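You operate a simulated robot arm through the tools that you are given. There is no shell and no other tool. Be economical: measure what you need, move in short steps, check, and stop when the job is done.

You run a simulated two-armed robot. Do the job below in one go: nothing can be reset, and whatever is moved stays where it is left.

JOB
Take the black clip and put it on top of the low teal wheel. Open the right cupboard door, take the blue-handled cup and leave it on the cupboard shelf, then shut the door. Close the left cupboard door. Take the grey clip and put it on top of the low white wheel. Take the red pellet jar and put it on top of the purple-over-yellow wheel. Take the small colour jar from the top of the packing bench and put it on the top shelf of the spool rack. Open the flap of the carton. Do these in any order. Set down upright: red pellet jar, small colour jar.

It is judged by the outcome, as a careful person would: the job done as asked, and still so three seconds after it is handed in. It fails if anything else is knocked over, pushed out of place, dropped, spilled or broken.

ROBOT AND FRAMES
Two 6-joint arms with three-finger grippers on one trunk, on a base that drives. Base frame: it is fixed to the floor where the robot stands at the start and does not move with it; the origin is under the middle of the robot, x ahead of it, y to its left, z up; the surface under the hand at the start is at about z = 800. Lengths are in mm, angles in degrees, forces in N, time in s.
The left shoulder is at the start at [21, 170, 1483], the right one opposite. With the tool pointing down near the work surface each hand reaches from about 300 to 560 mm from the robot's upright axis, wherever it stands, measured 20 degrees to its own side. Places, roughly: black clip (4x3x2 cm) [500, -100, 800]; blue-handled cup (13x5x5 cm) [1000, -1100, 800]; cupboard shelf [900, -1900, 400]; flap of the carton [900, -900, 900]; grey clip (4x3x2 cm) [500, -200, 800]; left cupboard door [600, -1700, 400]; low teal wheel [-1500, 1000, 750]; low white wheel [-1500, 1250, 750]; purple-over-yellow wheel (11x11x7 cm) [-1400, 1200, 300]; red pellet jar [-2500, 4750, 1250]; right cupboard door [700, -2100, 400]; small colour jar [750, -250, 750]; top shelf of the spool rack [1000, -3200, 1400]. Payload 2.2 kg a hand.
Tool frame (each hand has its own): the origin (TCP) lies between the finger pads and is the grasp point; the fingertips stand 25 mm ahead of it; z points along the fingers, y is the line along which they close. The gripper opens to 104 mm. The gripper's body begins 74 mm behind the TCP.
Orientation is told as [roll, pitch, yaw] about the base's x, y, z axes, in that order, counted from this pose: with the fingers straight down and closing along the base's y, the tool's x points along the base's -x, its y along +y and its z along -z.

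CONTROLS
- The arms move only by the tool jog_arm. It takes "left_series", "right_series" or both (then of equal length, played together; a hand with none holds still); each is a list of rows, each a list of 7 numbers: the shift along the tool's x, y, z in units of 20 mm (1.0 is 20 mm), then the turn, a rotation vector about the tool's x, y, z in units of 6 degrees (1.0 is 6 degrees), then the opening, from 0 (shut) to 1 (fully open). In form: [[tx, ty, tz, rx, ry, rz, gripper], ...]. A call has 1 to 12 rows; each row shifts and turns the commanded pose from where the row before left it, along the tool's axes as they then stand. A call with a number of a shift or a turn outside -1 to 1 is refused whole. Rows are played at 5 a second. More than 50 mm and 8.6 degrees between two rows, or a gripper value outside its range, and nothing of the call is played. A pose out of reach is approached as far as the arm can. The call stops where the force on the tool passes 40 N (or 10 N more than at its start, if that is more) or the arm is blocked; 0.2 s more then pass. Each finger halts on what it meets, pressing with about 29 N; the grip force reading is that of the motor and also rises with nothing between the fingers. The clock runs only during rows and for 0.2 s after the last one: add rows that do not move to give the fingers time. The reply holds the time, the measured pose of the TCP, the force on the tool along the base axes, the opening and the grip force, in the units named above and with some noise, with the torque about the TCP (base axes, N m) and any sound that the robot's microphone picked up, and new pictures: "show" is both (left out), scene, wrist or none (wrist: the cameras of the hands that moved).
- Cameras (640 x 400 px; columns grow to the right, rows downward): "scene" is now at [149.2, -28, 1365.6]; the picture's right is [-0.33, -0.94, 0.00], its down [-0.64, 0.23, -0.73] and it looks along [0.69, -0.25, -0.68] (base axes); focal length 272 px, centre (320, 200). "left" rides on the left gripper at [82, -3, -104] in its tool frame; the picture's right is [0.04, 1.00, 0.00], its down [-0.75, 0.03, -0.66] and it looks along [-0.66, 0.03, 0.75] (tool axes); focal length 256 px, centre (320, 200). "right" rides on the right gripper at [82, 3, -104] in its tool frame; the picture's right is [-0.04, 1.00, 0.00], its down [-0.75, -0.03, -0.66] and it looks along [-0.66, -0.03, 0.75] (tool axes); focal length 256 px, centre (320, 200). There is no depth. A picture from a camera that has moved, and an enlarged one, comes with that camera's place and axes in the base frame and with its lens.
- slide_trunk(by): slides the trunk up (or, below 0, down) by that many mm; the arms and the scene camera ride with it, the base frame stays. It gives what a move gives, with no picture.
- base_move(legs): drives the robot by 1 to 6 legs, each [ahead, left, turn to the left] in mm, mm and degrees, along the robot's own axes; the way and the turn of a leg run together, so that a leg with both is an arc; at most 1500 mm and 180 degrees a leg. The arms and the cameras ride along, it lands a little off, and it stops where it bumps. It gives what a move gives, and a new picture of the scene camera.
- pan_tilt(pan, tilt): turns the head with the scene camera to pan (to the left, within 60 degrees either way) and tilt (down, from -29 to 69), counted from straight ahead of the robot. It gives what a move gives, and a new picture of the scene camera.
- inspect(camera, box): a new picture of the part [left, top, right, bottom] of that camera's present view, enlarged. The clock stands still meanwhile.
- finish_job(): hands the job in; it is judged then, once.

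Work in short steps. Places have to be worked out from the pictures, the camera data and where the tool is seen: move nearer, look again, correct. Check each grasp and each placing, and mend what went wrong. You have 207 turns and 260 pictures in all, those below and enlarged ones among them. Open the grippers and draw the arms clear of the work before you hand the job in, unless the task says otherwise; then end with one line.

The tools are called as a command line: name --argument value ..., lists and objects as JSON in quotes. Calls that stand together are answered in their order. jog_arm: Moves the arms, as the interface text tells. Its arguments: {"type":"object","properties":{"left_series":{"type":"array","items":{"type":"array","items":{"type":"number"}}},"right_series":{"type":"array","items":{"type":"array","items":{"type":"number"}}},"show":{"type":"string","enum":["both","scene","wrist","none"]}},"required":[]} The other tools are called the same way: slide_trunk (by) slides the trunk up or down; base_move (legs) drives the base; pan_tilt (pan, tilt) turns the head that bears the scene camera; inspect (camera, box) takes an enlarged picture of a part of a camera's view; finish_job () hands the job in.

At the start:

```text
time_s: 0.0
left_tcp_pos: [626.2, 67.9, 1108.6]
left_ee_rot: [0.0, 0.0, 0.0]
left_force: [0.1, -0.4, 0.5]
left_wrist_torque: [0.0, -0.03, 0.0]
left_grip_width: 103.9
left_grip_force: 0.1
right_tcp_pos: [500.3, -379.6, 1008.5]
right_ee_rot: [0.1, 0.0, -0.1]
right_force: [0.8, -0.3, 0.4]
right_wrist_torque: [-0.03, -0.01, -0.02]
right_grip_width: 104.1
right_grip_force: 0.0
trunk travel left (down, up): [-675.0, 67.0]
robot x, y, heading: [2.8, 0.6, -0.2]
head pan, tilt: [-19.5, 42.8]
```

scene: 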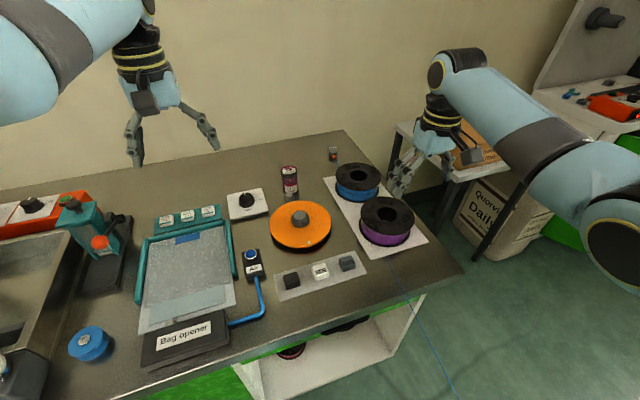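
right: 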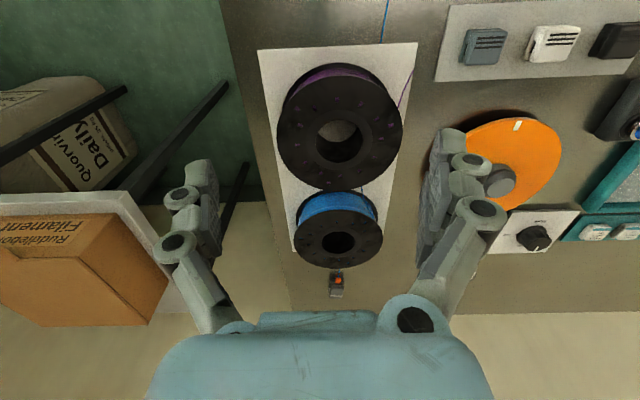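
left: 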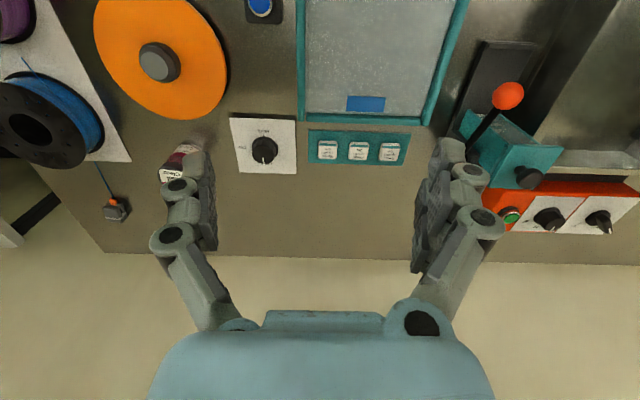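

I'll look at the clips closely first; I estimate grey at about [480,-216] and black at [480,-83].

inspect --camera "right" --box '[430, 0, 640, 130]'

inspect --camera "scene" --box '[230, 130, 390, 300]'

```text
3.05 times, centred on (535, 65) of right
camera zoom: at [420.0, -377.1, 1113.0], right [0.04, 1.0, 0.0], down [0.75, -0.03, 0.66], along [0.66, -0.03, -0.75], focal length 780 px, centre (-335, 611)
```

zoom: 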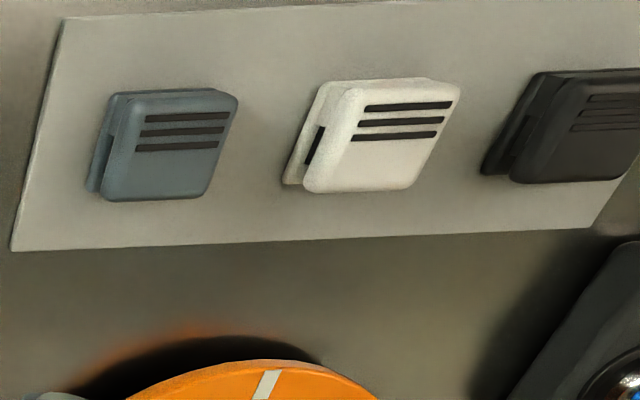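

```text
2.35 times, centred on (310, 215) of scene
camera zoom: at [149.2, -28.0, 1365.6], right [-0.33, -0.94, 0.0], down [-0.64, 0.23, -0.73], along [0.69, -0.25, -0.68], focal length 641 px, centre (344, 165)
```

zoom: 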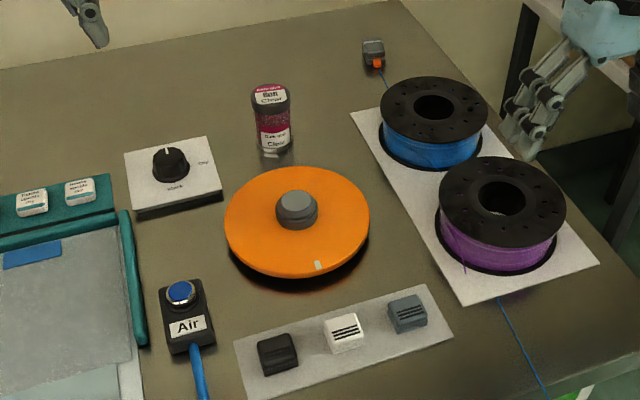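

Grey clip is at about [481,-216]. I bring the right hand over it with a part opening, then lower partly.

jog_arm --right_series '[[0.1, 0.91, 0, 0, 0, 0, 0.6], [0.1, 0.91, 0, 0, 0, 0, 0.6], [0.1, 0.91, 0, 0, 0, 0, 0.6], [0.1, 0.91, 0, 0, 0, 0, 0.6], [0.1, 0.91, 0, 0, 0, 0, 0.6], [0.1, 0.91, 0, 0, 0, 0, 0.6], [0.1, 0.91, 0.4, 0, 0, 0, 0.6], [0.1, 0.91, 0.8, 0, 0, 0, 0.6], [0.1, 0.91, 0.8, 0, 0, 0, 0.6], [0, 0, 1, 0, 0, 0, 0.6], [0, 0, 1, 0, 0, 0, 0.6], [0, 0, 1, 0, 0, 0, 0.6]]' --show "wrist"

```text
time_s: 2.6
left_tcp_pos: [625.3, 69.7, 1108.4]
left_ee_rot: [0.1, 0.0, -0.1]
left_force: [-0.3, -0.5, -0.2]
left_wrist_torque: [0.01, 0.01, -0.01]
left_grip_width: 103.9
left_grip_force: 0.0
right_tcp_pos: [482.2, -215.8, 907.8]
right_ee_rot: [-0.1, 0.0, 0.0]
right_force: [-1.2, 0.7, -0.3]
right_wrist_torque: [0.04, 0.01, -0.03]
right_grip_width: 62.5
right_grip_force: 0.0
trunk travel left (down, up): [-675.0, 67.0]
robot x, y, heading: [1.2, -1.9, 0.0]
head pan, tilt: [-19.5, 42.8]
camera right: at [401.3, -213.9, 1012.8], right [0.04, 1.0, 0.0], down [0.75, -0.03, 0.66], along [0.66, -0.03, -0.75], focal length 256 px, centre (320, 200)
```

right: 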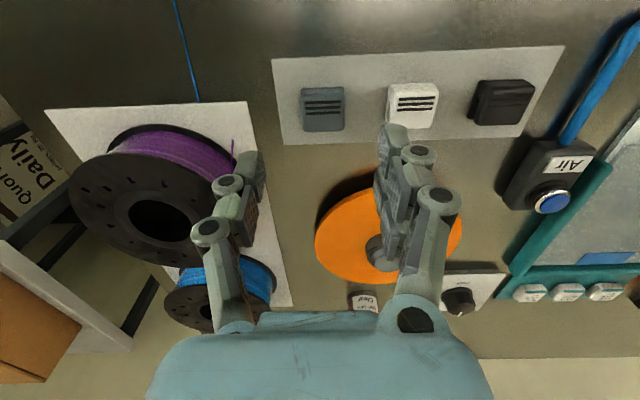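

The clip is centred between the fingers at about [479,-215]. I descend to near the tray and grip.

jog_arm --right_series '[[0.15, 0, 1, 0, 0, 0, 0.6], [0, 0, 1, 0, 0, 0, 0.6], [0, 0, 1, 0, 0, 0, 0.6], [0, 0, 0.75, 0, 0, 0, 0.6], [0, 0, 0, 0, 0, 0, 0.1], [0, 0, 0, 0, 0, 0, 0.1], [0, 0, 0, 0, 0, 0, 0.1], [0, 0, 0, 0, 0, 0, 0.1]]' --show "wrist"

```text
time_s: 4.4
left_tcp_pos: [625.2, 70.4, 1108.8]
left_ee_rot: [0.0, 0.1, 0.0]
left_force: [0.0, 0.3, -0.2]
left_wrist_torque: [0.01, 0.0, 0.0]
left_grip_width: 104.2
left_grip_force: 0.0
right_tcp_pos: [480.5, -214.8, 834.0]
right_ee_rot: [0.1, 0.0, 0.0]
right_force: [-0.1, 0.4, -0.9]
right_wrist_torque: [0.02, 0.01, 0.05]
right_grip_width: 33.2
right_grip_force: 28.5
trunk travel left (down, up): [-675.0, 67.0]
robot x, y, heading: [1.6, 0.1, 0.3]
head pan, tilt: [-19.5, 42.8]
camera right: at [399.4, -213.2, 938.4], right [0.04, 1.0, 0.0], down [0.75, -0.03, 0.66], along [0.66, -0.03, -0.75], focal length 256 px, centre (320, 200)
```

right: 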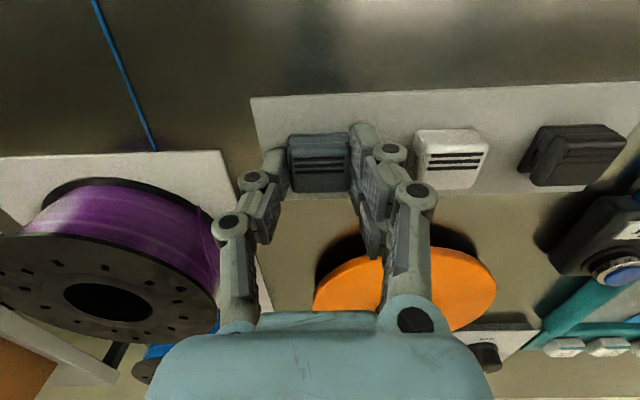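

Gripped (33 mm wide). I lift the grey clip and draw the right hand aside, while the left hand comes over the black clip at about [478,-83].

jog_arm --right_series '[[0, 0, -1, 0, 0, 0, 0.1], [0, 0, -1, 0, 0, 0, 0.1], [0, 0, -1, 0, 0, 0, 0.1], [0, 0, -1, 0, 0, 0, 0.1], [0, -1, -1, 0, 0, 0, 0.1], [0, -1, -1, 0, 0, 0, 0.1], [0, -1, -1, 0, 0, 0, 0.1], [0, -1, -1, 0, 0, 0, 0.1], [0, -1, 0, 0, 0, 0, 0.1], [0, -1, 0, 0, 0, 0, 0.1], [0, -1, 0, 0, 0, 0, 0.1], [0, -1, 0, 0, 0, 0, 0.1]]' --left_series '[[0.5, 0, 0, 0, 0, 0, 0.6], [0.7, 0, 0, 0, 0, 0, 0.6], [0.7, 0, 0, 0, 0, 0, 0.6], [0.7, -0.5, 0, 0, 0, 0, 0.6], [0.7, -0.9, 0, 0, 0, 0, 0.6], [0.7, -0.9, 0, 0, 0, 0, 0.6], [0.7, -0.9, 0, 0, 0, 0, 0.6], [0.7, -0.9, 0, 0, 0, 0, 0.6], [0.7, -0.9, 0, 0, 0, 0, 0.6], [0.7, -0.9, 0.7, 0, 0, 0, 0.6], [0.5, -0.9, 1, 0, 0, 0, 0.6], [0, -0.8, 1, 0, 0, 0, 0.6]]' --show "both"

```text
time_s: 7.2
left_tcp_pos: [570.5, 85.2, 1011.3]
left_ee_rot: [4.5, 0.4, 4.4]
left_force: [0.7, -0.4, -0.4]
left_wrist_torque: [-0.01, 0.02, -0.05]
left_grip_width: 62.4
left_grip_force: 0.1
left hand out of reach, approached as far as the arm can: row 6, 7, 8, 9, 10, 11, 12
right_tcp_pos: [480.2, -374.9, 993.6]
right_ee_rot: [0.0, -0.1, 0.1]
right_force: [0.1, -0.3, -0.8]
right_wrist_torque: [0.0, 0.02, 0.0]
right_grip_width: 33.1
right_grip_force: 28.9
trunk travel left (down, up): [-675.0, 67.0]
robot x, y, heading: [-0.1, -0.5, -0.1]
head pan, tilt: [-19.5, 42.8]
stopped in row 12 (left hand): the arm was blocked; the commanded pose is now the measured one
camera scene: at [149.0, -27.4, 1365.7], right [-0.33, -0.94, 0.0], down [-0.64, 0.23, -0.73], along [0.69, -0.25, -0.68], focal length 272 px, centre (320, 200)
camera right: at [398.6, -372.5, 1098.6], right [0.04, 1.0, 0.0], down [0.75, -0.03, 0.66], along [0.66, -0.03, -0.75], focal length 256 px, centre (320, 200)
camera left: at [491.4, 66.8, 1114.2], right [-0.12, 0.99, 0.08], down [0.76, 0.04, 0.65], along [0.64, 0.14, -0.75], focal length 256 px, centre (320, 200)
```

scene: 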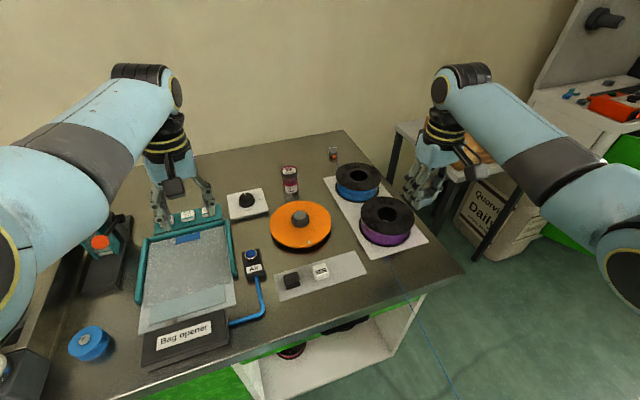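
right: 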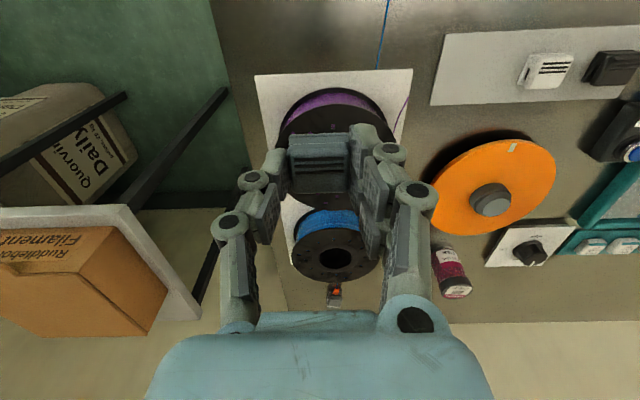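
left: 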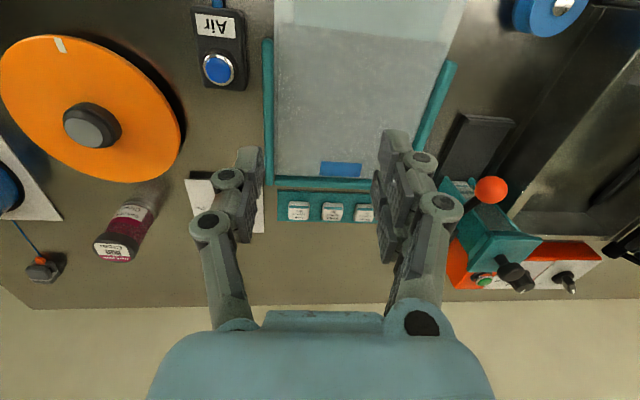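

The left arm can't reach that far inward, so I shift the base 240 mm to the right to put the black clip at its natural side.

base_move --legs '[[0, -240, 0]]'

```text
time_s: 9.0
left_tcp_pos: [568.9, -160.0, 1009.4]
left_ee_rot: [4.6, 0.4, 4.4]
left_force: [0.8, 0.3, 0.3]
left_wrist_torque: [0.03, -0.01, 0.01]
left_grip_width: 62.3
left_grip_force: 0.1
right_tcp_pos: [479.4, -617.4, 992.2]
right_ee_rot: [0.0, 0.0, 0.0]
right_force: [-0.7, -0.7, -0.5]
right_wrist_torque: [0.0, 0.03, 0.01]
right_grip_width: 33.3
right_grip_force: 29.0
trunk travel left (down, up): [-675.0, 67.0]
robot x, y, heading: [-2.7, -241.6, -0.1]
head pan, tilt: [-19.5, 42.8]
camera scene: at [149.1, -270.5, 1365.6], right [-0.34, -0.94, 0.0], down [-0.64, 0.23, -0.73], along [0.69, -0.25, -0.68], focal length 272 px, centre (320, 200)
```

scene: 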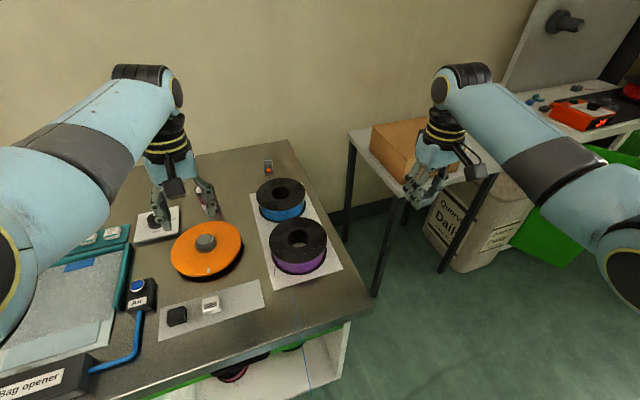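

Now the left hand goes over the black clip, squaring its orientation.

jog_arm --left_series '[[0.9, 0.75, 0, 0.75, 0, 0.73, 0.6], [0.9, 0.75, 0, 0, 0, 0, 0.6], [0.9, 0.75, 0, 0, 0, 0, 0.6], [0.9, 0.75, 0.6, 0, 0, 0, 0.6], [0.9, 0.75, 0.9, 0, 0, 0, 0.6], [0, 0, 1, 0, 0, 0, 0.6], [0, 0, 1, 0, 0, 0, 0.6], [0, 0, 1, 0, 0, 0, 0.6], [0, 0, 0, 0, 0, 0, 0.6]]' --show "wrist"

```text
time_s: 11.0
left_tcp_pos: [476.4, -85.3, 921.0]
left_ee_rot: [0.0, 0.5, 0.0]
left_force: [-0.4, -0.1, 0.0]
left_wrist_torque: [0.0, -0.02, 0.02]
left_grip_width: 62.5
left_grip_force: 0.1
right_tcp_pos: [479.4, -617.0, 992.8]
right_ee_rot: [0.1, 0.1, 0.0]
right_force: [0.3, 0.5, 1.1]
right_wrist_torque: [-0.01, 0.04, 0.0]
right_grip_width: 33.1
right_grip_force: 28.9
trunk travel left (down, up): [-675.0, 67.0]
robot x, y, heading: [0.2, -243.4, 0.2]
head pan, tilt: [-19.5, 42.8]
camera left: at [397.4, -88.8, 1026.3], right [-0.04, 1.0, 0.0], down [0.76, 0.03, 0.65], along [0.65, 0.02, -0.76], focal length 256 px, centre (320, 200)
```

left: 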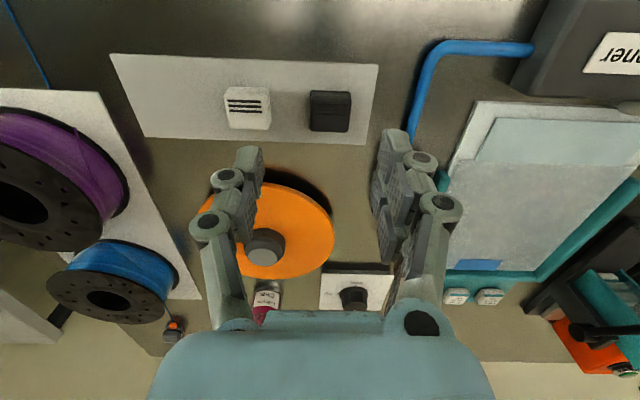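

Black clip sits at about [477,-79]; correct y by +6 mm, descend and grip.

jog_arm --left_series '[[0, 0.32, 0.8, 0, 0, 0, 0.6], [0, 0, 1, 0, 0, 0, 0.6], [0, 0, 1, 0, 0, 0, 0.6], [0, 0, 1, 0, 0, 0, 0.6], [0, 0, 0.55, 0, 0, 0, 0.6], [0, 0, 0, 0, 0, 0, 0.1], [0, 0, 0, 0, 0, 0, 0.1], [0, 0, 0, 0, 0, 0, 0.1], [0, 0, 0, 0, 0, 0, 0.1]]' --show "wrist"

```text
time_s: 13.0
left_tcp_pos: [477.5, -78.6, 835.7]
left_ee_rot: [0.0, 0.4, 0.1]
left_force: [-0.4, -1.0, 0.0]
left_wrist_torque: [-0.01, -0.01, -0.01]
left_grip_width: 33.1
left_grip_force: 28.9
right_tcp_pos: [479.9, -617.5, 994.6]
right_ee_rot: [0.1, 0.0, 0.0]
right_force: [-0.8, 0.1, 0.5]
right_wrist_torque: [0.02, -0.01, -0.02]
right_grip_width: 33.2
right_grip_force: 28.4
trunk travel left (down, up): [-675.0, 67.0]
robot x, y, heading: [-0.8, -242.4, 0.2]
head pan, tilt: [-19.5, 42.8]
camera left: at [398.0, -81.7, 939.3], right [-0.04, 1.0, 0.0], down [0.76, 0.03, 0.65], along [0.65, 0.03, -0.76], focal length 256 px, centre (320, 200)
```

left: 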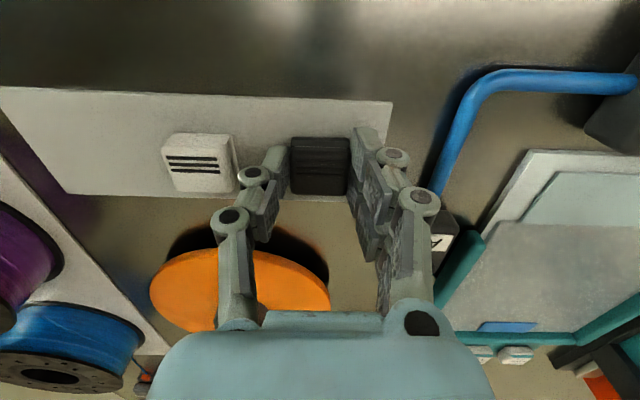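

Gripped (33 mm). I raise the left hand, then back away from the bench 300 mm to look around.

jog_arm --left_series '[[0, 0, -1, 0, 0, 0, 0.1], [0, 0, -1, 0, 0, 0, 0.1], [0, 0, -1, 0, 0, 0, 0.1], [0, 0, -1, 0, 0, 0, 0.1], [0, 0, -1, 0, 0, 0, 0.1], [0, 0, -1, 0, 0, 0, 0.1], [0, 0, -1, 0, 0, 0, 0.1], [0, 0, -1, 0, 0, 0, 0.1]]' --show "none"

base_move --legs '[[-300, 0, 0]]'

pan_tilt --pan -45 --tilt 20

pan_tilt --pan 60 --tilt 20

```text
time_s: 14.8
left_tcp_pos: [475.0, -71.9, 995.5]
left_ee_rot: [0.6, 0.7, 0.2]
left_force: [-0.1, -0.6, 0.4]
left_wrist_torque: [-0.01, -0.02, 0.02]
left_grip_width: 33.1
left_grip_force: 29.0
right_tcp_pos: [479.7, -616.9, 993.3]
right_ee_rot: [-0.1, 0.0, 0.1]
right_force: [0.1, -1.3, 0.0]
right_wrist_torque: [-0.03, 0.0, 0.0]
right_grip_width: 32.9
right_grip_force: 29.1
trunk travel left (down, up): [-675.0, 67.0]
robot x, y, heading: [1.7, -244.1, 0.0]
head pan, tilt: [-19.5, 42.8]
```

```text
time_s: 16.8
left_tcp_pos: [180.1, -74.9, 996.3]
left_ee_rot: [0.6, 0.4, -0.1]
left_force: [-0.1, 0.2, 0.0]
left_wrist_torque: [-0.02, -0.03, -0.01]
left_grip_width: 33.0
left_grip_force: 29.0
right_tcp_pos: [177.1, -618.7, 993.9]
right_ee_rot: [0.0, 0.0, -0.2]
right_force: [-0.3, 0.5, -0.4]
right_wrist_torque: [0.03, -0.02, -0.01]
right_grip_width: 33.0
right_grip_force: 28.8
trunk travel left (down, up): [-675.0, 67.0]
robot x, y, heading: [-298.0, -241.5, -0.4]
head pan, tilt: [-19.5, 42.8]
camera scene: at [-151.0, -269.5, 1365.7], right [-0.34, -0.94, 0.0], down [-0.64, 0.23, -0.73], along [0.69, -0.25, -0.68], focal length 272 px, centre (320, 200)
```

scene: 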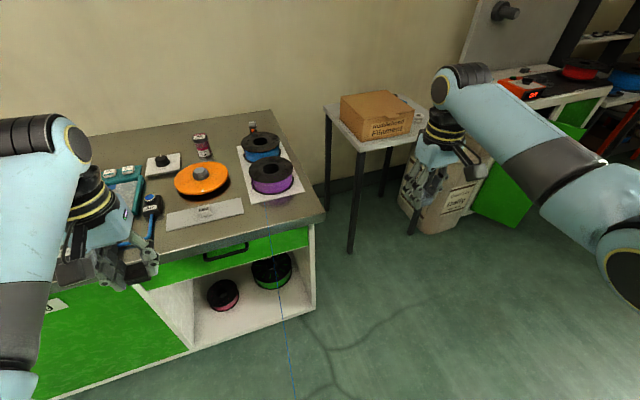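

```text
time_s: 17.7
left_tcp_pos: [180.8, -73.0, 996.1]
left_ee_rot: [0.6, 0.3, 0.0]
left_force: [-0.4, -0.4, -0.1]
left_wrist_torque: [-0.03, 0.0, -0.02]
left_grip_width: 33.5
left_grip_force: 29.0
right_tcp_pos: [179.9, -618.3, 992.3]
right_ee_rot: [0.1, 0.1, -0.3]
right_force: [-0.1, -1.2, 0.4]
right_wrist_torque: [0.0, 0.0, 0.02]
right_grip_width: 33.1
right_grip_force: 28.9
trunk travel left (down, up): [-675.0, 67.0]
robot x, y, heading: [-299.4, -240.3, -0.4]
head pan, tilt: [-45.0, 20.0]
camera scene: at [-162.6, -307.5, 1401.0], right [-0.71, -0.7, 0.0], down [-0.24, 0.24, -0.94], along [0.66, -0.67, -0.34], focal length 272 px, centre (320, 200)
```

scene: 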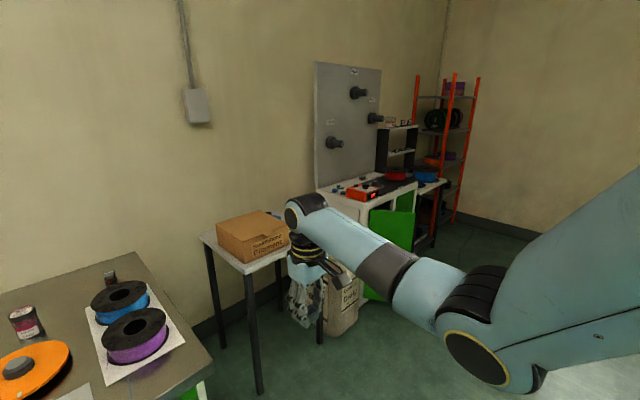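

```text
time_s: 19.5
left_tcp_pos: [179.7, -72.8, 997.3]
left_ee_rot: [0.6, 0.5, 0.0]
left_force: [0.4, 0.0, 0.4]
left_wrist_torque: [0.0, -0.01, -0.04]
left_grip_width: 33.1
left_grip_force: 28.8
right_tcp_pos: [179.1, -618.4, 993.5]
right_ee_rot: [-0.1, 0.0, -0.2]
right_force: [-0.4, -0.1, -0.3]
right_wrist_torque: [0.01, -0.03, 0.0]
right_grip_width: 33.4
right_grip_force: 29.0
trunk travel left (down, up): [-675.0, 67.0]
robot x, y, heading: [-297.6, -242.5, -0.3]
head pan, tilt: [60.0, 20.0]
camera scene: at [-181.3, -161.0, 1401.1], right [0.86, -0.5, 0.0], down [-0.17, -0.3, -0.94], along [0.47, 0.81, -0.34], focal length 272 px, centre (320, 200)
```

scene: 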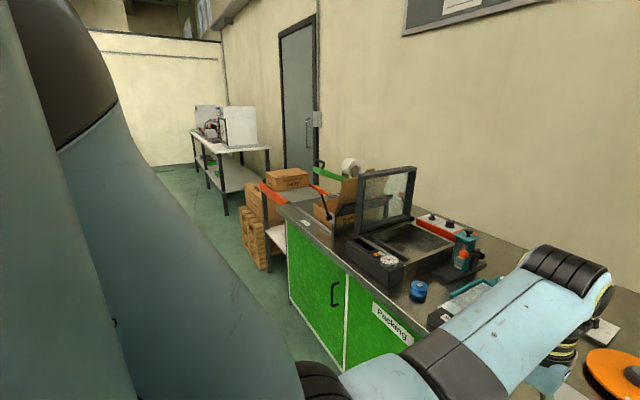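

I turn 130° left in place to look at the wheel area around [-1500,1100].

base_move --legs '[[-150, 0, 0], [0, 0, 130]]'

pan_tilt --pan 0 --tilt 22

```text
time_s: 26.3
left_tcp_pos: [-887.3, 16.3, 996.0]
left_ee_rot: [0.5, 0.5, 130.1]
left_force: [-0.3, 0.1, 0.1]
left_wrist_torque: [0.04, -0.01, -0.02]
left_grip_width: 33.1
left_grip_force: 28.6
right_tcp_pos: [-469.4, 368.3, 992.7]
right_ee_rot: [0.0, 0.0, 129.9]
right_force: [-0.3, 0.0, -0.3]
right_wrist_torque: [0.0, -0.02, 0.0]
right_grip_width: 33.2
right_grip_force: 29.2
trunk travel left (down, up): [-675.0, 67.0]
robot x, y, heading: [-450.4, -239.4, 129.8]
head pan, tilt: [60.0, 20.0]
camera scene: at [-586.8, -202.0, 1401.1], right [-0.17, 0.99, 0.0], down [0.34, 0.06, -0.94], along [-0.93, -0.16, -0.34], focal length 272 px, centre (320, 200)
```

scene: 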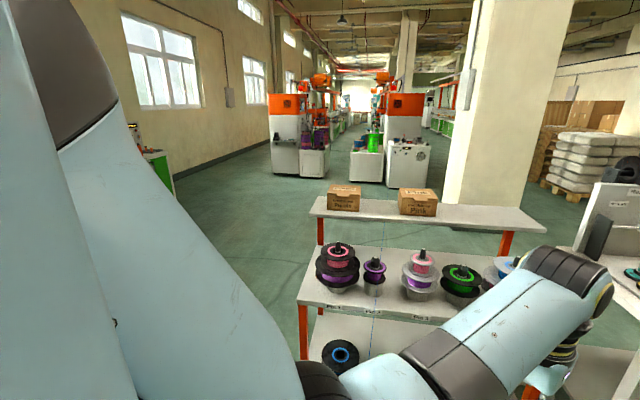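

```text
time_s: 27.6
left_tcp_pos: [-886.7, 17.2, 996.8]
left_ee_rot: [0.6, 0.4, 130.0]
left_force: [0.6, 0.0, 0.3]
left_wrist_torque: [0.0, 0.0, 0.03]
left_grip_width: 33.1
left_grip_force: 28.7
right_tcp_pos: [-469.9, 368.4, 992.8]
right_ee_rot: [-0.1, -0.1, 129.9]
right_force: [-0.2, 0.3, -0.5]
right_wrist_torque: [-0.01, 0.01, -0.01]
right_grip_width: 33.1
right_grip_force: 28.6
trunk travel left (down, up): [-675.0, 67.0]
robot x, y, heading: [-451.2, -239.0, 130.0]
head pan, tilt: [0.0, 22.0]
camera scene: at [-554.5, -114.9, 1397.8], right [0.77, 0.64, 0.0], down [0.24, -0.29, -0.93], along [-0.59, 0.71, -0.37], focal length 272 px, centre (320, 200)
```

scene: 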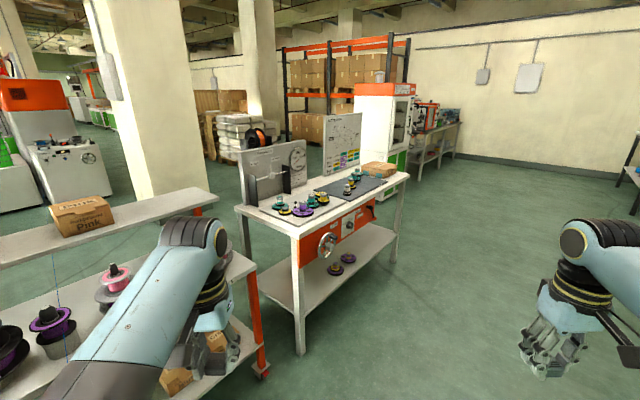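

inspect --camera "scene" --box '[225, 150, 405, 290]'

```text
2.86 times, centred on (315, 220) of scene
camera zoom: at [-554.5, -114.9, 1397.8], right [0.77, 0.64, 0.0], down [0.24, -0.29, -0.93], along [-0.59, 0.71, -0.37], focal length 779 px, centre (334, 143)
```

zoom: 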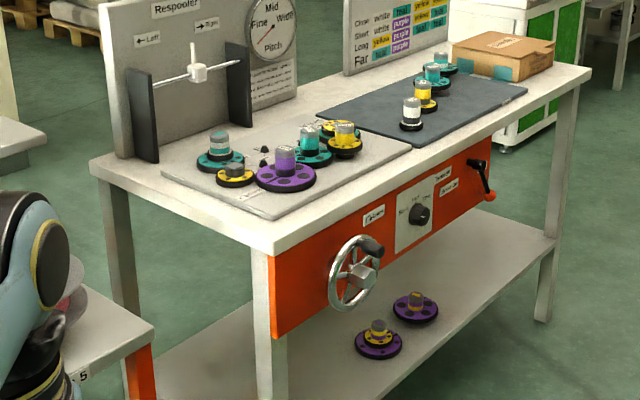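

The wheel table front edge runs at x≈-1365 from y≈690 to 2060. I drive to face it (heading 180), standing back a bit at about (-850,1125), to look closely.

base_move --legs '[[0, 0, 50], [0, -1365, 0], [400, 0, 0]]'

pan_tilt --pan 0 --tilt 43

```text
time_s: 38.7
left_tcp_pos: [-1360.4, 888.5, 996.9]
left_ee_rot: [0.6, 0.4, -177.3]
left_force: [0.2, -1.1, -0.6]
left_wrist_torque: [-0.02, -0.01, -0.02]
left_grip_width: 32.9
left_grip_force: 29.4
right_tcp_pos: [-1387.9, 1431.8, 991.9]
right_ee_rot: [0.0, 0.1, -177.5]
right_force: [0.2, -0.3, 0.1]
right_wrist_torque: [-0.01, 0.02, -0.01]
right_grip_width: 33.3
right_grip_force: 29.0
trunk travel left (down, up): [-675.0, 67.0]
robot x, y, heading: [-892.2, 1083.3, -177.6]
head pan, tilt: [0.0, 22.0]
camera scene: at [-1054.7, 1072.2, 1397.7], right [-0.05, 1.0, 0.0], down [0.38, 0.02, -0.93], along [-0.93, -0.04, -0.38], focal length 272 px, centre (320, 200)
```

scene: 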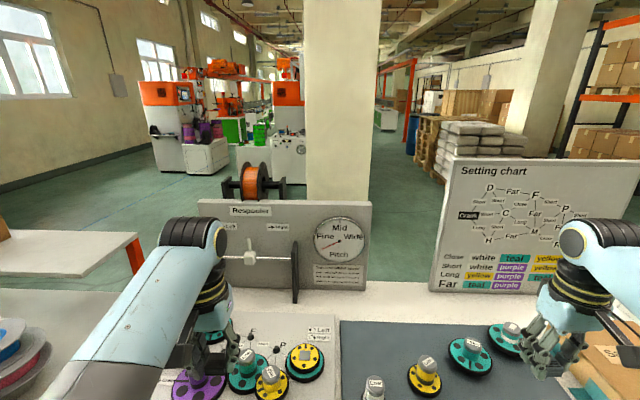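

```text
time_s: 39.5
left_tcp_pos: [-1360.2, 887.0, 996.1]
left_ee_rot: [0.6, 0.4, -177.2]
left_force: [-0.4, 0.3, 0.0]
left_wrist_torque: [-0.01, -0.02, 0.0]
left_grip_width: 33.3
left_grip_force: 29.1
right_tcp_pos: [-1387.1, 1432.0, 993.8]
right_ee_rot: [-0.1, 0.0, -177.4]
right_force: [-0.1, 0.2, -1.1]
right_wrist_torque: [0.0, 0.0, -0.03]
right_grip_width: 33.3
right_grip_force: 29.0
trunk travel left (down, up): [-675.0, 67.0]
robot x, y, heading: [-891.8, 1079.3, -177.3]
head pan, tilt: [0.0, 43.0]
camera scene: at [-1043.8, 1072.7, 1365.4], right [-0.05, 1.0, 0.0], down [0.68, 0.03, -0.73], along [-0.73, -0.03, -0.68], focal length 272 px, centre (320, 200)
```

scene: 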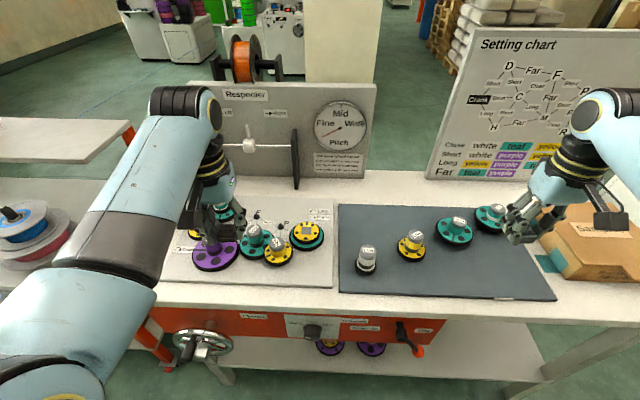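

inspect --camera "scene" --box '[160, 190, 350, 300]'

inspect --camera "scene" --box '[340, 180, 530, 290]'

inspect --camera "scene" --box '[430, 30, 640, 190]'

inspect --camera "scene" --box '[280, 310, 440, 400]'

```text
3.37 times, centred on (255, 245) of scene
camera zoom: at [-1043.8, 1072.7, 1365.4], right [-0.05, 1.0, 0.0], down [0.68, 0.03, -0.73], along [-0.73, -0.03, -0.68], focal length 918 px, centre (539, 48)
```

zoom: 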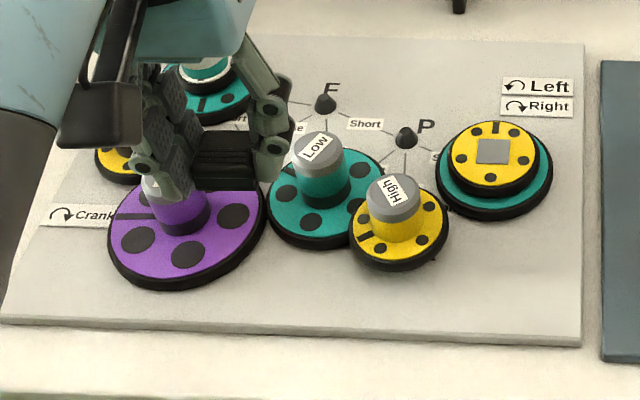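

```text
3.37 times, centred on (435, 235) of scene
camera zoom: at [-1043.8, 1072.7, 1365.4], right [-0.05, 1.0, 0.0], down [0.68, 0.03, -0.73], along [-0.73, -0.03, -0.68], focal length 918 px, centre (-67, 82)
```

zoom: 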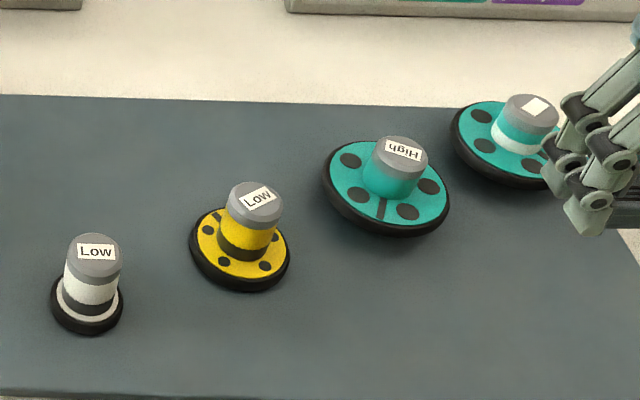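

```text
2.50 times, centred on (535, 110) of scene
camera zoom: at [-1043.8, 1072.7, 1365.4], right [-0.05, 1.0, 0.0], down [0.68, 0.03, -0.73], along [-0.73, -0.03, -0.68], focal length 681 px, centre (-218, 425)
```

zoom: 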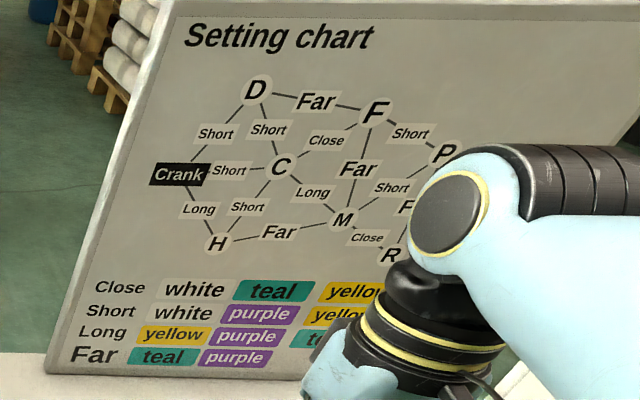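

```text
4.00 times, centred on (360, 355) of scene
camera zoom: at [-1043.8, 1072.7, 1365.4], right [-0.05, 1.0, 0.0], down [0.68, 0.03, -0.73], along [-0.73, -0.03, -0.68], focal length 1090 px, centre (160, -420)
```

zoom: 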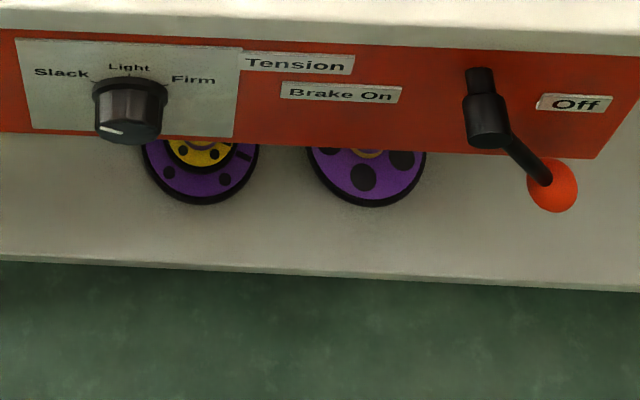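

The caps are marked: the "Low" teal hub stands at about [-1502,883] on the gear tray, the "Low" white one at about [-1455,1172]. I move in 115 mm to reach both.

base_move --legs '[[0, 0, -2.6], [115, 0, 0]]'

jog_arm --left_series '[[0, 0, 0, 0, 0, 0, 0.1]]' --right_series '[[0, 0, 0, 0, 0, 0, 0.1]]' --show "wrist"

```text
time_s: 41.2
left_tcp_pos: [-1483.4, 909.6, 995.1]
left_ee_rot: [0.5, 0.4, -179.9]
left_force: [-0.5, 0.3, -1.0]
left_wrist_torque: [0.02, -0.01, -0.02]
left_grip_width: 33.3
left_grip_force: 28.6
right_tcp_pos: [-1484.4, 1453.9, 992.6]
right_ee_rot: [0.0, 0.2, -180.0]
right_force: [0.1, -0.8, 0.7]
right_wrist_torque: [-0.03, 0.0, 0.01]
right_grip_width: 33.3
right_grip_force: 28.5
trunk travel left (down, up): [-675.0, 67.0]
robot x, y, heading: [-1005.5, 1080.1, -180.2]
head pan, tilt: [0.0, 43.0]
camera scene: at [-1158.6, 1079.5, 1365.2], right [0.0, 1.0, 0.0], down [0.68, 0.0, -0.73], along [-0.73, 0.0, -0.68], focal length 272 px, centre (320, 200)
```

scene: 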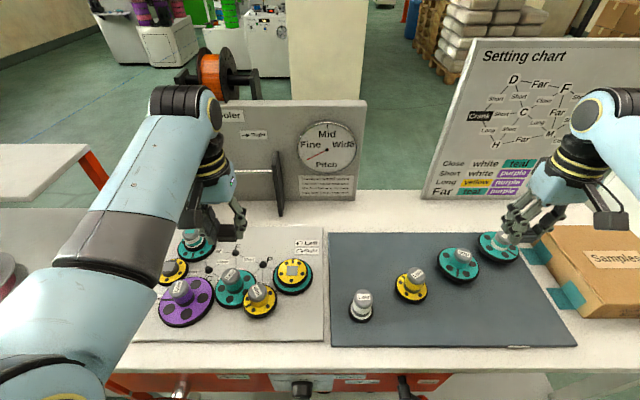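

```text
time_s: 41.6
left_tcp_pos: [-1482.8, 909.5, 996.2]
left_ee_rot: [0.6, 0.5, -179.8]
left_force: [0.3, -0.5, -0.1]
left_wrist_torque: [-0.01, 0.02, 0.02]
left_grip_width: 33.2
left_grip_force: 29.0
right_tcp_pos: [-1483.4, 1456.0, 993.2]
right_ee_rot: [0.0, 0.0, -180.0]
right_force: [-0.1, 0.0, 0.9]
right_wrist_torque: [0.01, 0.03, 0.02]
right_grip_width: 33.3
right_grip_force: 29.2
trunk travel left (down, up): [-675.0, 67.0]
robot x, y, heading: [-1003.5, 1081.1, 180.1]
head pan, tilt: [0.0, 43.0]
camera right: at [-1401.3, 1450.9, 1098.6], right [-0.04, -1.0, 0.0], down [-0.75, 0.03, 0.66], along [-0.66, 0.03, -0.75], focal length 256 px, centre (320, 200)
camera left: at [-1400.0, 914.1, 1100.6], right [0.04, -1.0, 0.01], down [-0.76, -0.03, 0.65], along [-0.65, -0.04, -0.76], focal length 256 px, centre (320, 200)
```

right: 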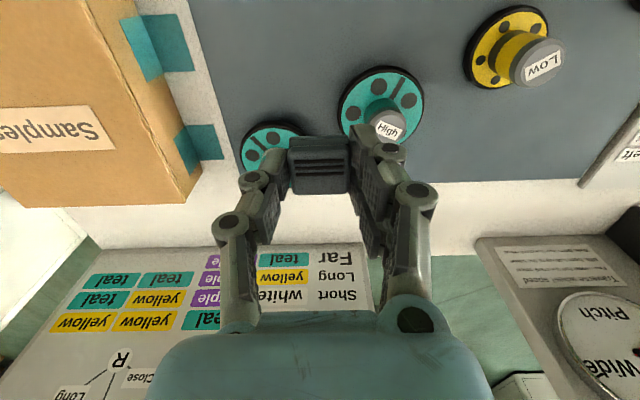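
left: 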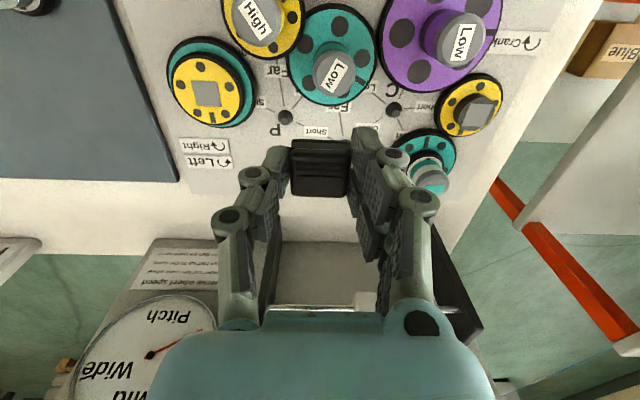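

From two views the low teal cap's top is at about [-1457,897,872], and the white one at about [-1412,1160]. I move both hands above them.

jog_arm --left_series '[[0.65, 0.3, 0, 0, 0, 0, 0.1], [0.65, 0.3, 0, 0, 0, 0, 0.1], [0, 0, 0.6, 0, 0, 0, 0.1], [0, 0, 0.6, 0, 0, 0, 0.1], [0, 0, 0.6, 0, 0, 0, 0.1], [0, 0, 0, 0, 0, 0, 0.1], [0, 0, 0, 0, 0, 0, 0.1], [0, 0, 0, 0, 0, 0, 0.1], [0, 0, 0, 0, 0, 0, 0.1], [0, 0, 0, 0, 0, 0, 0.1], [0, 0, 0, 0, 0, 0, 0.1], [0, 0, 0, 0, 0, 0, 0.1]]' --right_series '[[0.5, 1, 0, 0, 0, 0, 0.1], [0.5, 1, 0, 0, 0, 0, 0.1], [0.5, 1, 0, 0, 0, 0, 0.1], [0.5, 1, 0, 0, 0, 0, 0.1], [0.5, 1, 0, 0, 0, 0, 0.1], [0.5, 1, 0, 0, 0, 0, 0.1], [0.4, 1, 0, 0, 0, 0, 0.1], [0, 1, 0, 0, 0, 0, 0.1], [0, 1, 0, 0, 0, 0, 0.1], [0, 1, 0, 0, 0, 0, 0.1], [0, 1, 0, 0, 0, 0, 0.1], [0, 1, 0, 0, 0, 0, 0.1]]'

```text
time_s: 44.3
left_tcp_pos: [-1456.3, 897.2, 960.5]
left_ee_rot: [0.6, 0.4, -179.8]
left_force: [0.2, -0.2, 0.3]
left_wrist_torque: [0.01, 0.02, 0.03]
left_grip_width: 33.0
left_grip_force: 29.4
right_tcp_pos: [-1417.5, 1291.4, 983.7]
right_ee_rot: [-7.9, -0.1, 178.9]
right_force: [-0.7, -0.1, -0.6]
right_wrist_torque: [0.02, 0.01, -0.01]
right_grip_width: 33.4
right_grip_force: 29.4
trunk travel left (down, up): [-675.0, 67.0]
robot x, y, heading: [-1006.2, 1076.2, 180.0]
head pan, tilt: [0.0, 43.0]
stopped in row 12 (right hand): the arm was blocked; the commanded pose is now the measured one
camera scene: at [-1157.7, 1079.9, 1365.3], right [0.0, 1.0, 0.0], down [0.68, 0.0, -0.73], along [-0.73, 0.0, -0.68], focal length 272 px, centre (320, 200)
camera right: at [-1336.2, 1271.0, 1087.3], right [-0.06, -0.99, -0.14], down [-0.75, -0.05, 0.66], along [-0.65, 0.14, -0.74], focal length 256 px, centre (320, 200)
camera left: at [-1374.4, 902.0, 1064.8], right [0.04, -1.0, 0.01], down [-0.76, -0.03, 0.65], along [-0.65, -0.04, -0.76], focal length 256 px, centre (320, 200)
```

scene: 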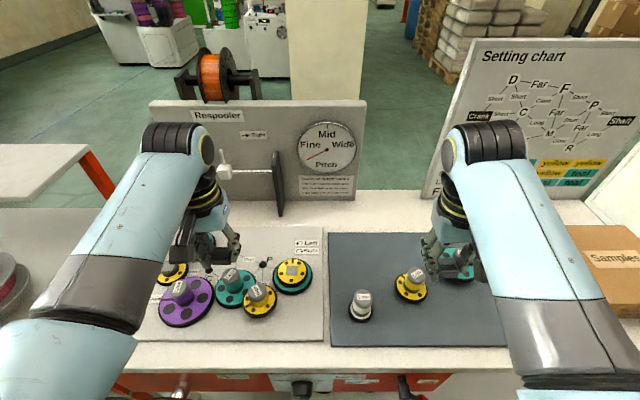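
right: 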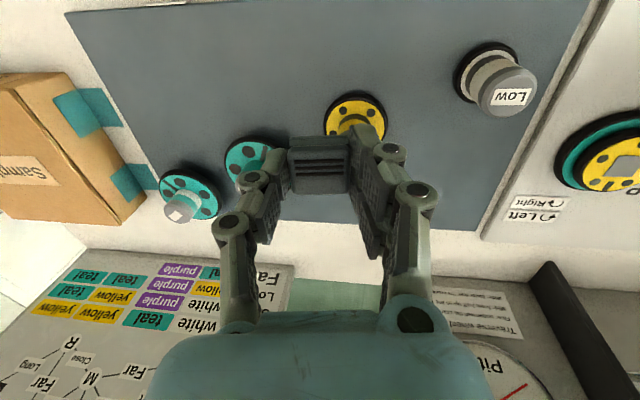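
left: 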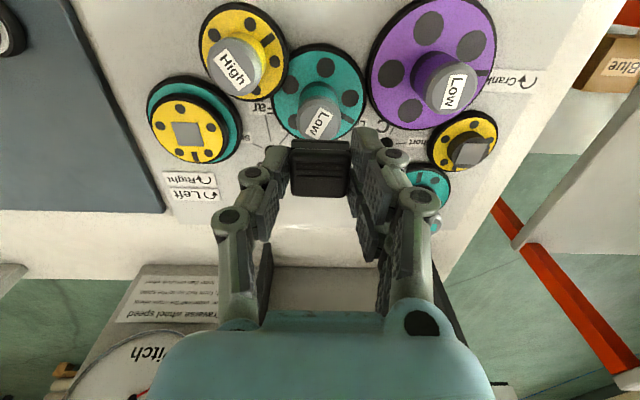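

Left hand is aligned within a few mm of the low teal cap. I lower it to about 915 and check.

jog_arm --left_series '[[-0.1, 0, 0.75, 0, 0, 0, 0.1], [0, 0, 0.75, 0, 0, 0, 0.1], [0, 0, 0.75, 0, 0, 0, 0.1], [0, 0, 0, 0, 0, 0, 0.1]]' --show "both"

inspect --camera "scene" --box '[150, 220, 330, 330]'

```text
time_s: 45.3
left_tcp_pos: [-1459.5, 896.6, 916.9]
left_ee_rot: [0.7, 0.4, -179.8]
left_force: [-0.2, 0.0, 0.0]
left_wrist_torque: [0.02, -0.02, 0.0]
left_grip_width: 32.9
left_grip_force: 28.8
right_tcp_pos: [-1418.0, 1291.0, 983.7]
right_ee_rot: [-7.9, -0.1, 178.9]
right_force: [0.3, -0.8, -0.3]
right_wrist_torque: [0.0, 0.0, 0.03]
right_grip_width: 32.8
right_grip_force: 29.1
trunk travel left (down, up): [-675.0, 67.0]
robot x, y, heading: [-1003.7, 1077.6, 180.0]
head pan, tilt: [0.0, 43.0]
camera scene: at [-1157.6, 1079.7, 1365.3], right [0.0, 1.0, 0.0], down [0.68, 0.0, -0.73], along [-0.73, 0.0, -0.68], focal length 272 px, centre (320, 200)
camera left: at [-1377.1, 901.6, 1019.8], right [0.04, -1.0, 0.01], down [-0.76, -0.03, 0.65], along [-0.65, -0.04, -0.76], focal length 256 px, centre (320, 200)
```

scene: 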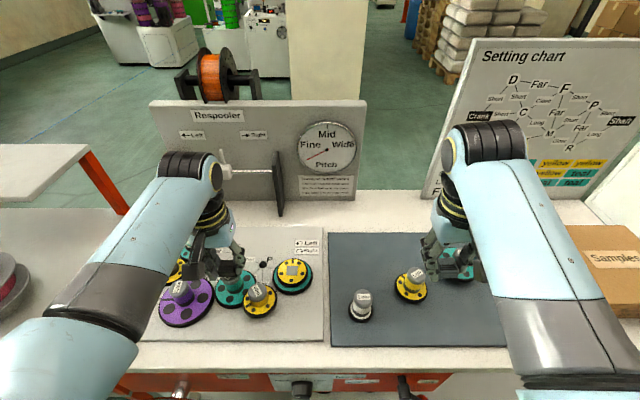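
left: 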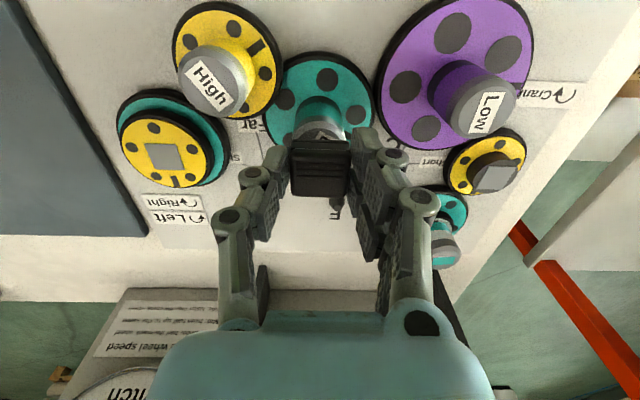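

```text
3.56 times, centred on (240, 275) of scene
camera zoom: at [-1157.6, 1079.7, 1365.3], right [0.0, 1.0, 0.0], down [0.68, 0.0, -0.73], along [-0.73, 0.0, -0.68], focal length 969 px, centre (604, -67)
```

zoom: 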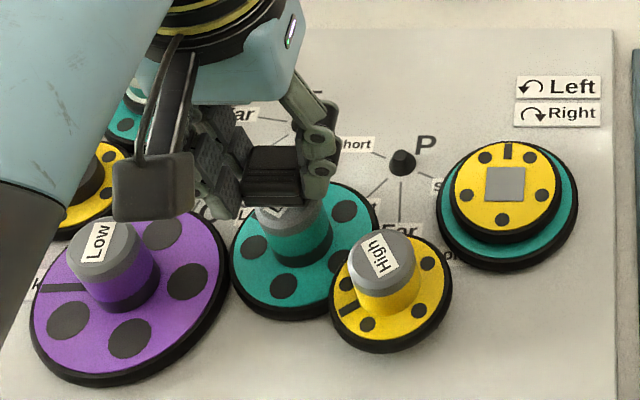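

Geometry agrees (clip and cap both at y≈897.5). I lower in fine steps till contact.

jog_arm --left_series '[[-0.1, 0, 0.2, 0, 0, 0, 0.1], [0, 0, 0.2, 0, 0, 0, 0.1], [0, 0, 0.2, 0, 0, 0, 0.1], [0, 0, 0, 0, 0, 0, 0.1]]' --show "wrist"

inspect --camera "scene" --box '[190, 240, 290, 310]'

```text
time_s: 46.3
left_tcp_pos: [-1460.0, 896.9, 905.6]
left_ee_rot: [0.6, 0.2, -179.7]
left_force: [-1.1, -1.6, 15.9]
left_wrist_torque: [0.08, 0.0, 0.02]
left_grip_width: 33.4
left_grip_force: 28.2
right_tcp_pos: [-1417.6, 1289.4, 984.3]
right_ee_rot: [-7.9, -0.1, 178.9]
right_force: [0.0, 1.0, 0.3]
right_wrist_torque: [0.0, 0.03, -0.01]
right_grip_width: 33.1
right_grip_force: 29.0
trunk travel left (down, up): [-675.0, 67.0]
robot x, y, heading: [-1008.2, 1081.6, 179.9]
head pan, tilt: [0.0, 43.0]
camera left: at [-1378.1, 901.7, 1009.2], right [0.04, -1.0, 0.01], down [-0.76, -0.03, 0.65], along [-0.65, -0.04, -0.76], focal length 256 px, centre (320, 200)
```

left: 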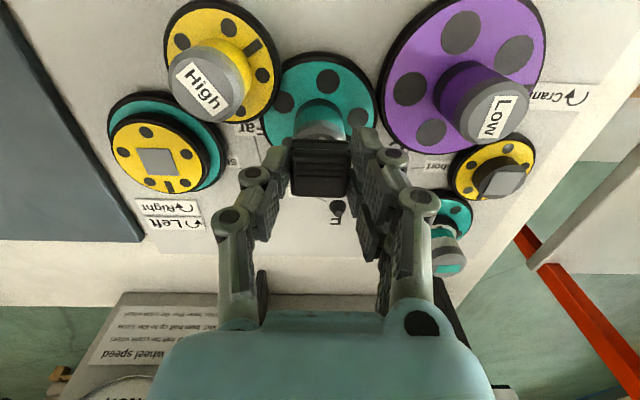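

```text
5.71 times, centred on (240, 275) of scene
camera zoom: at [-1156.6, 1079.9, 1365.6], right [0.0, 1.0, 0.0], down [0.68, 0.0, -0.73], along [-0.73, 0.0, -0.68], focal length 1557 px, centre (777, -229)
```

zoom: 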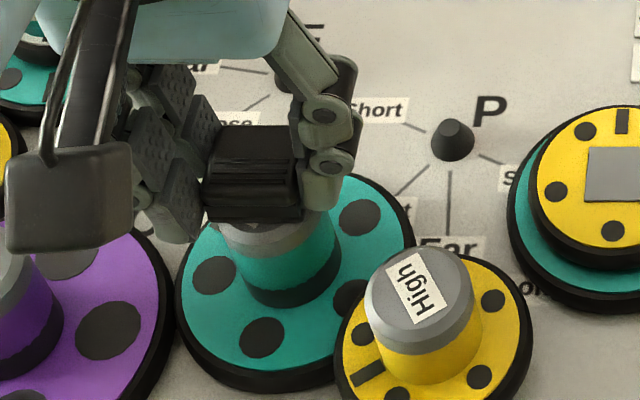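

inspect --camera "left" --box '[240, 80, 400, 210]'

```text
3.08 times, centred on (320, 145) of left
camera zoom: at [-1378.1, 901.7, 1009.2], right [0.04, -1.0, 0.01], down [-0.76, -0.03, 0.65], along [-0.65, -0.04, -0.76], focal length 788 px, centre (320, 369)
```

zoom: 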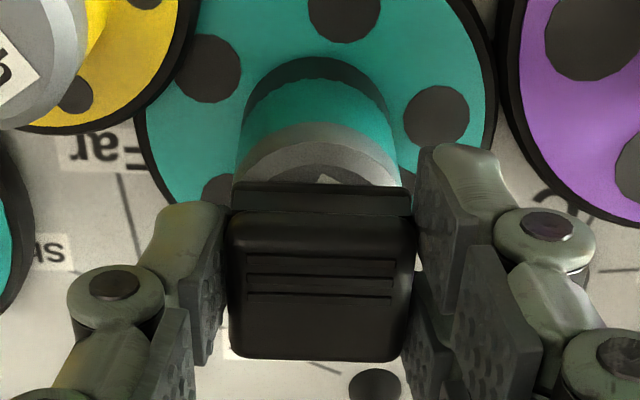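

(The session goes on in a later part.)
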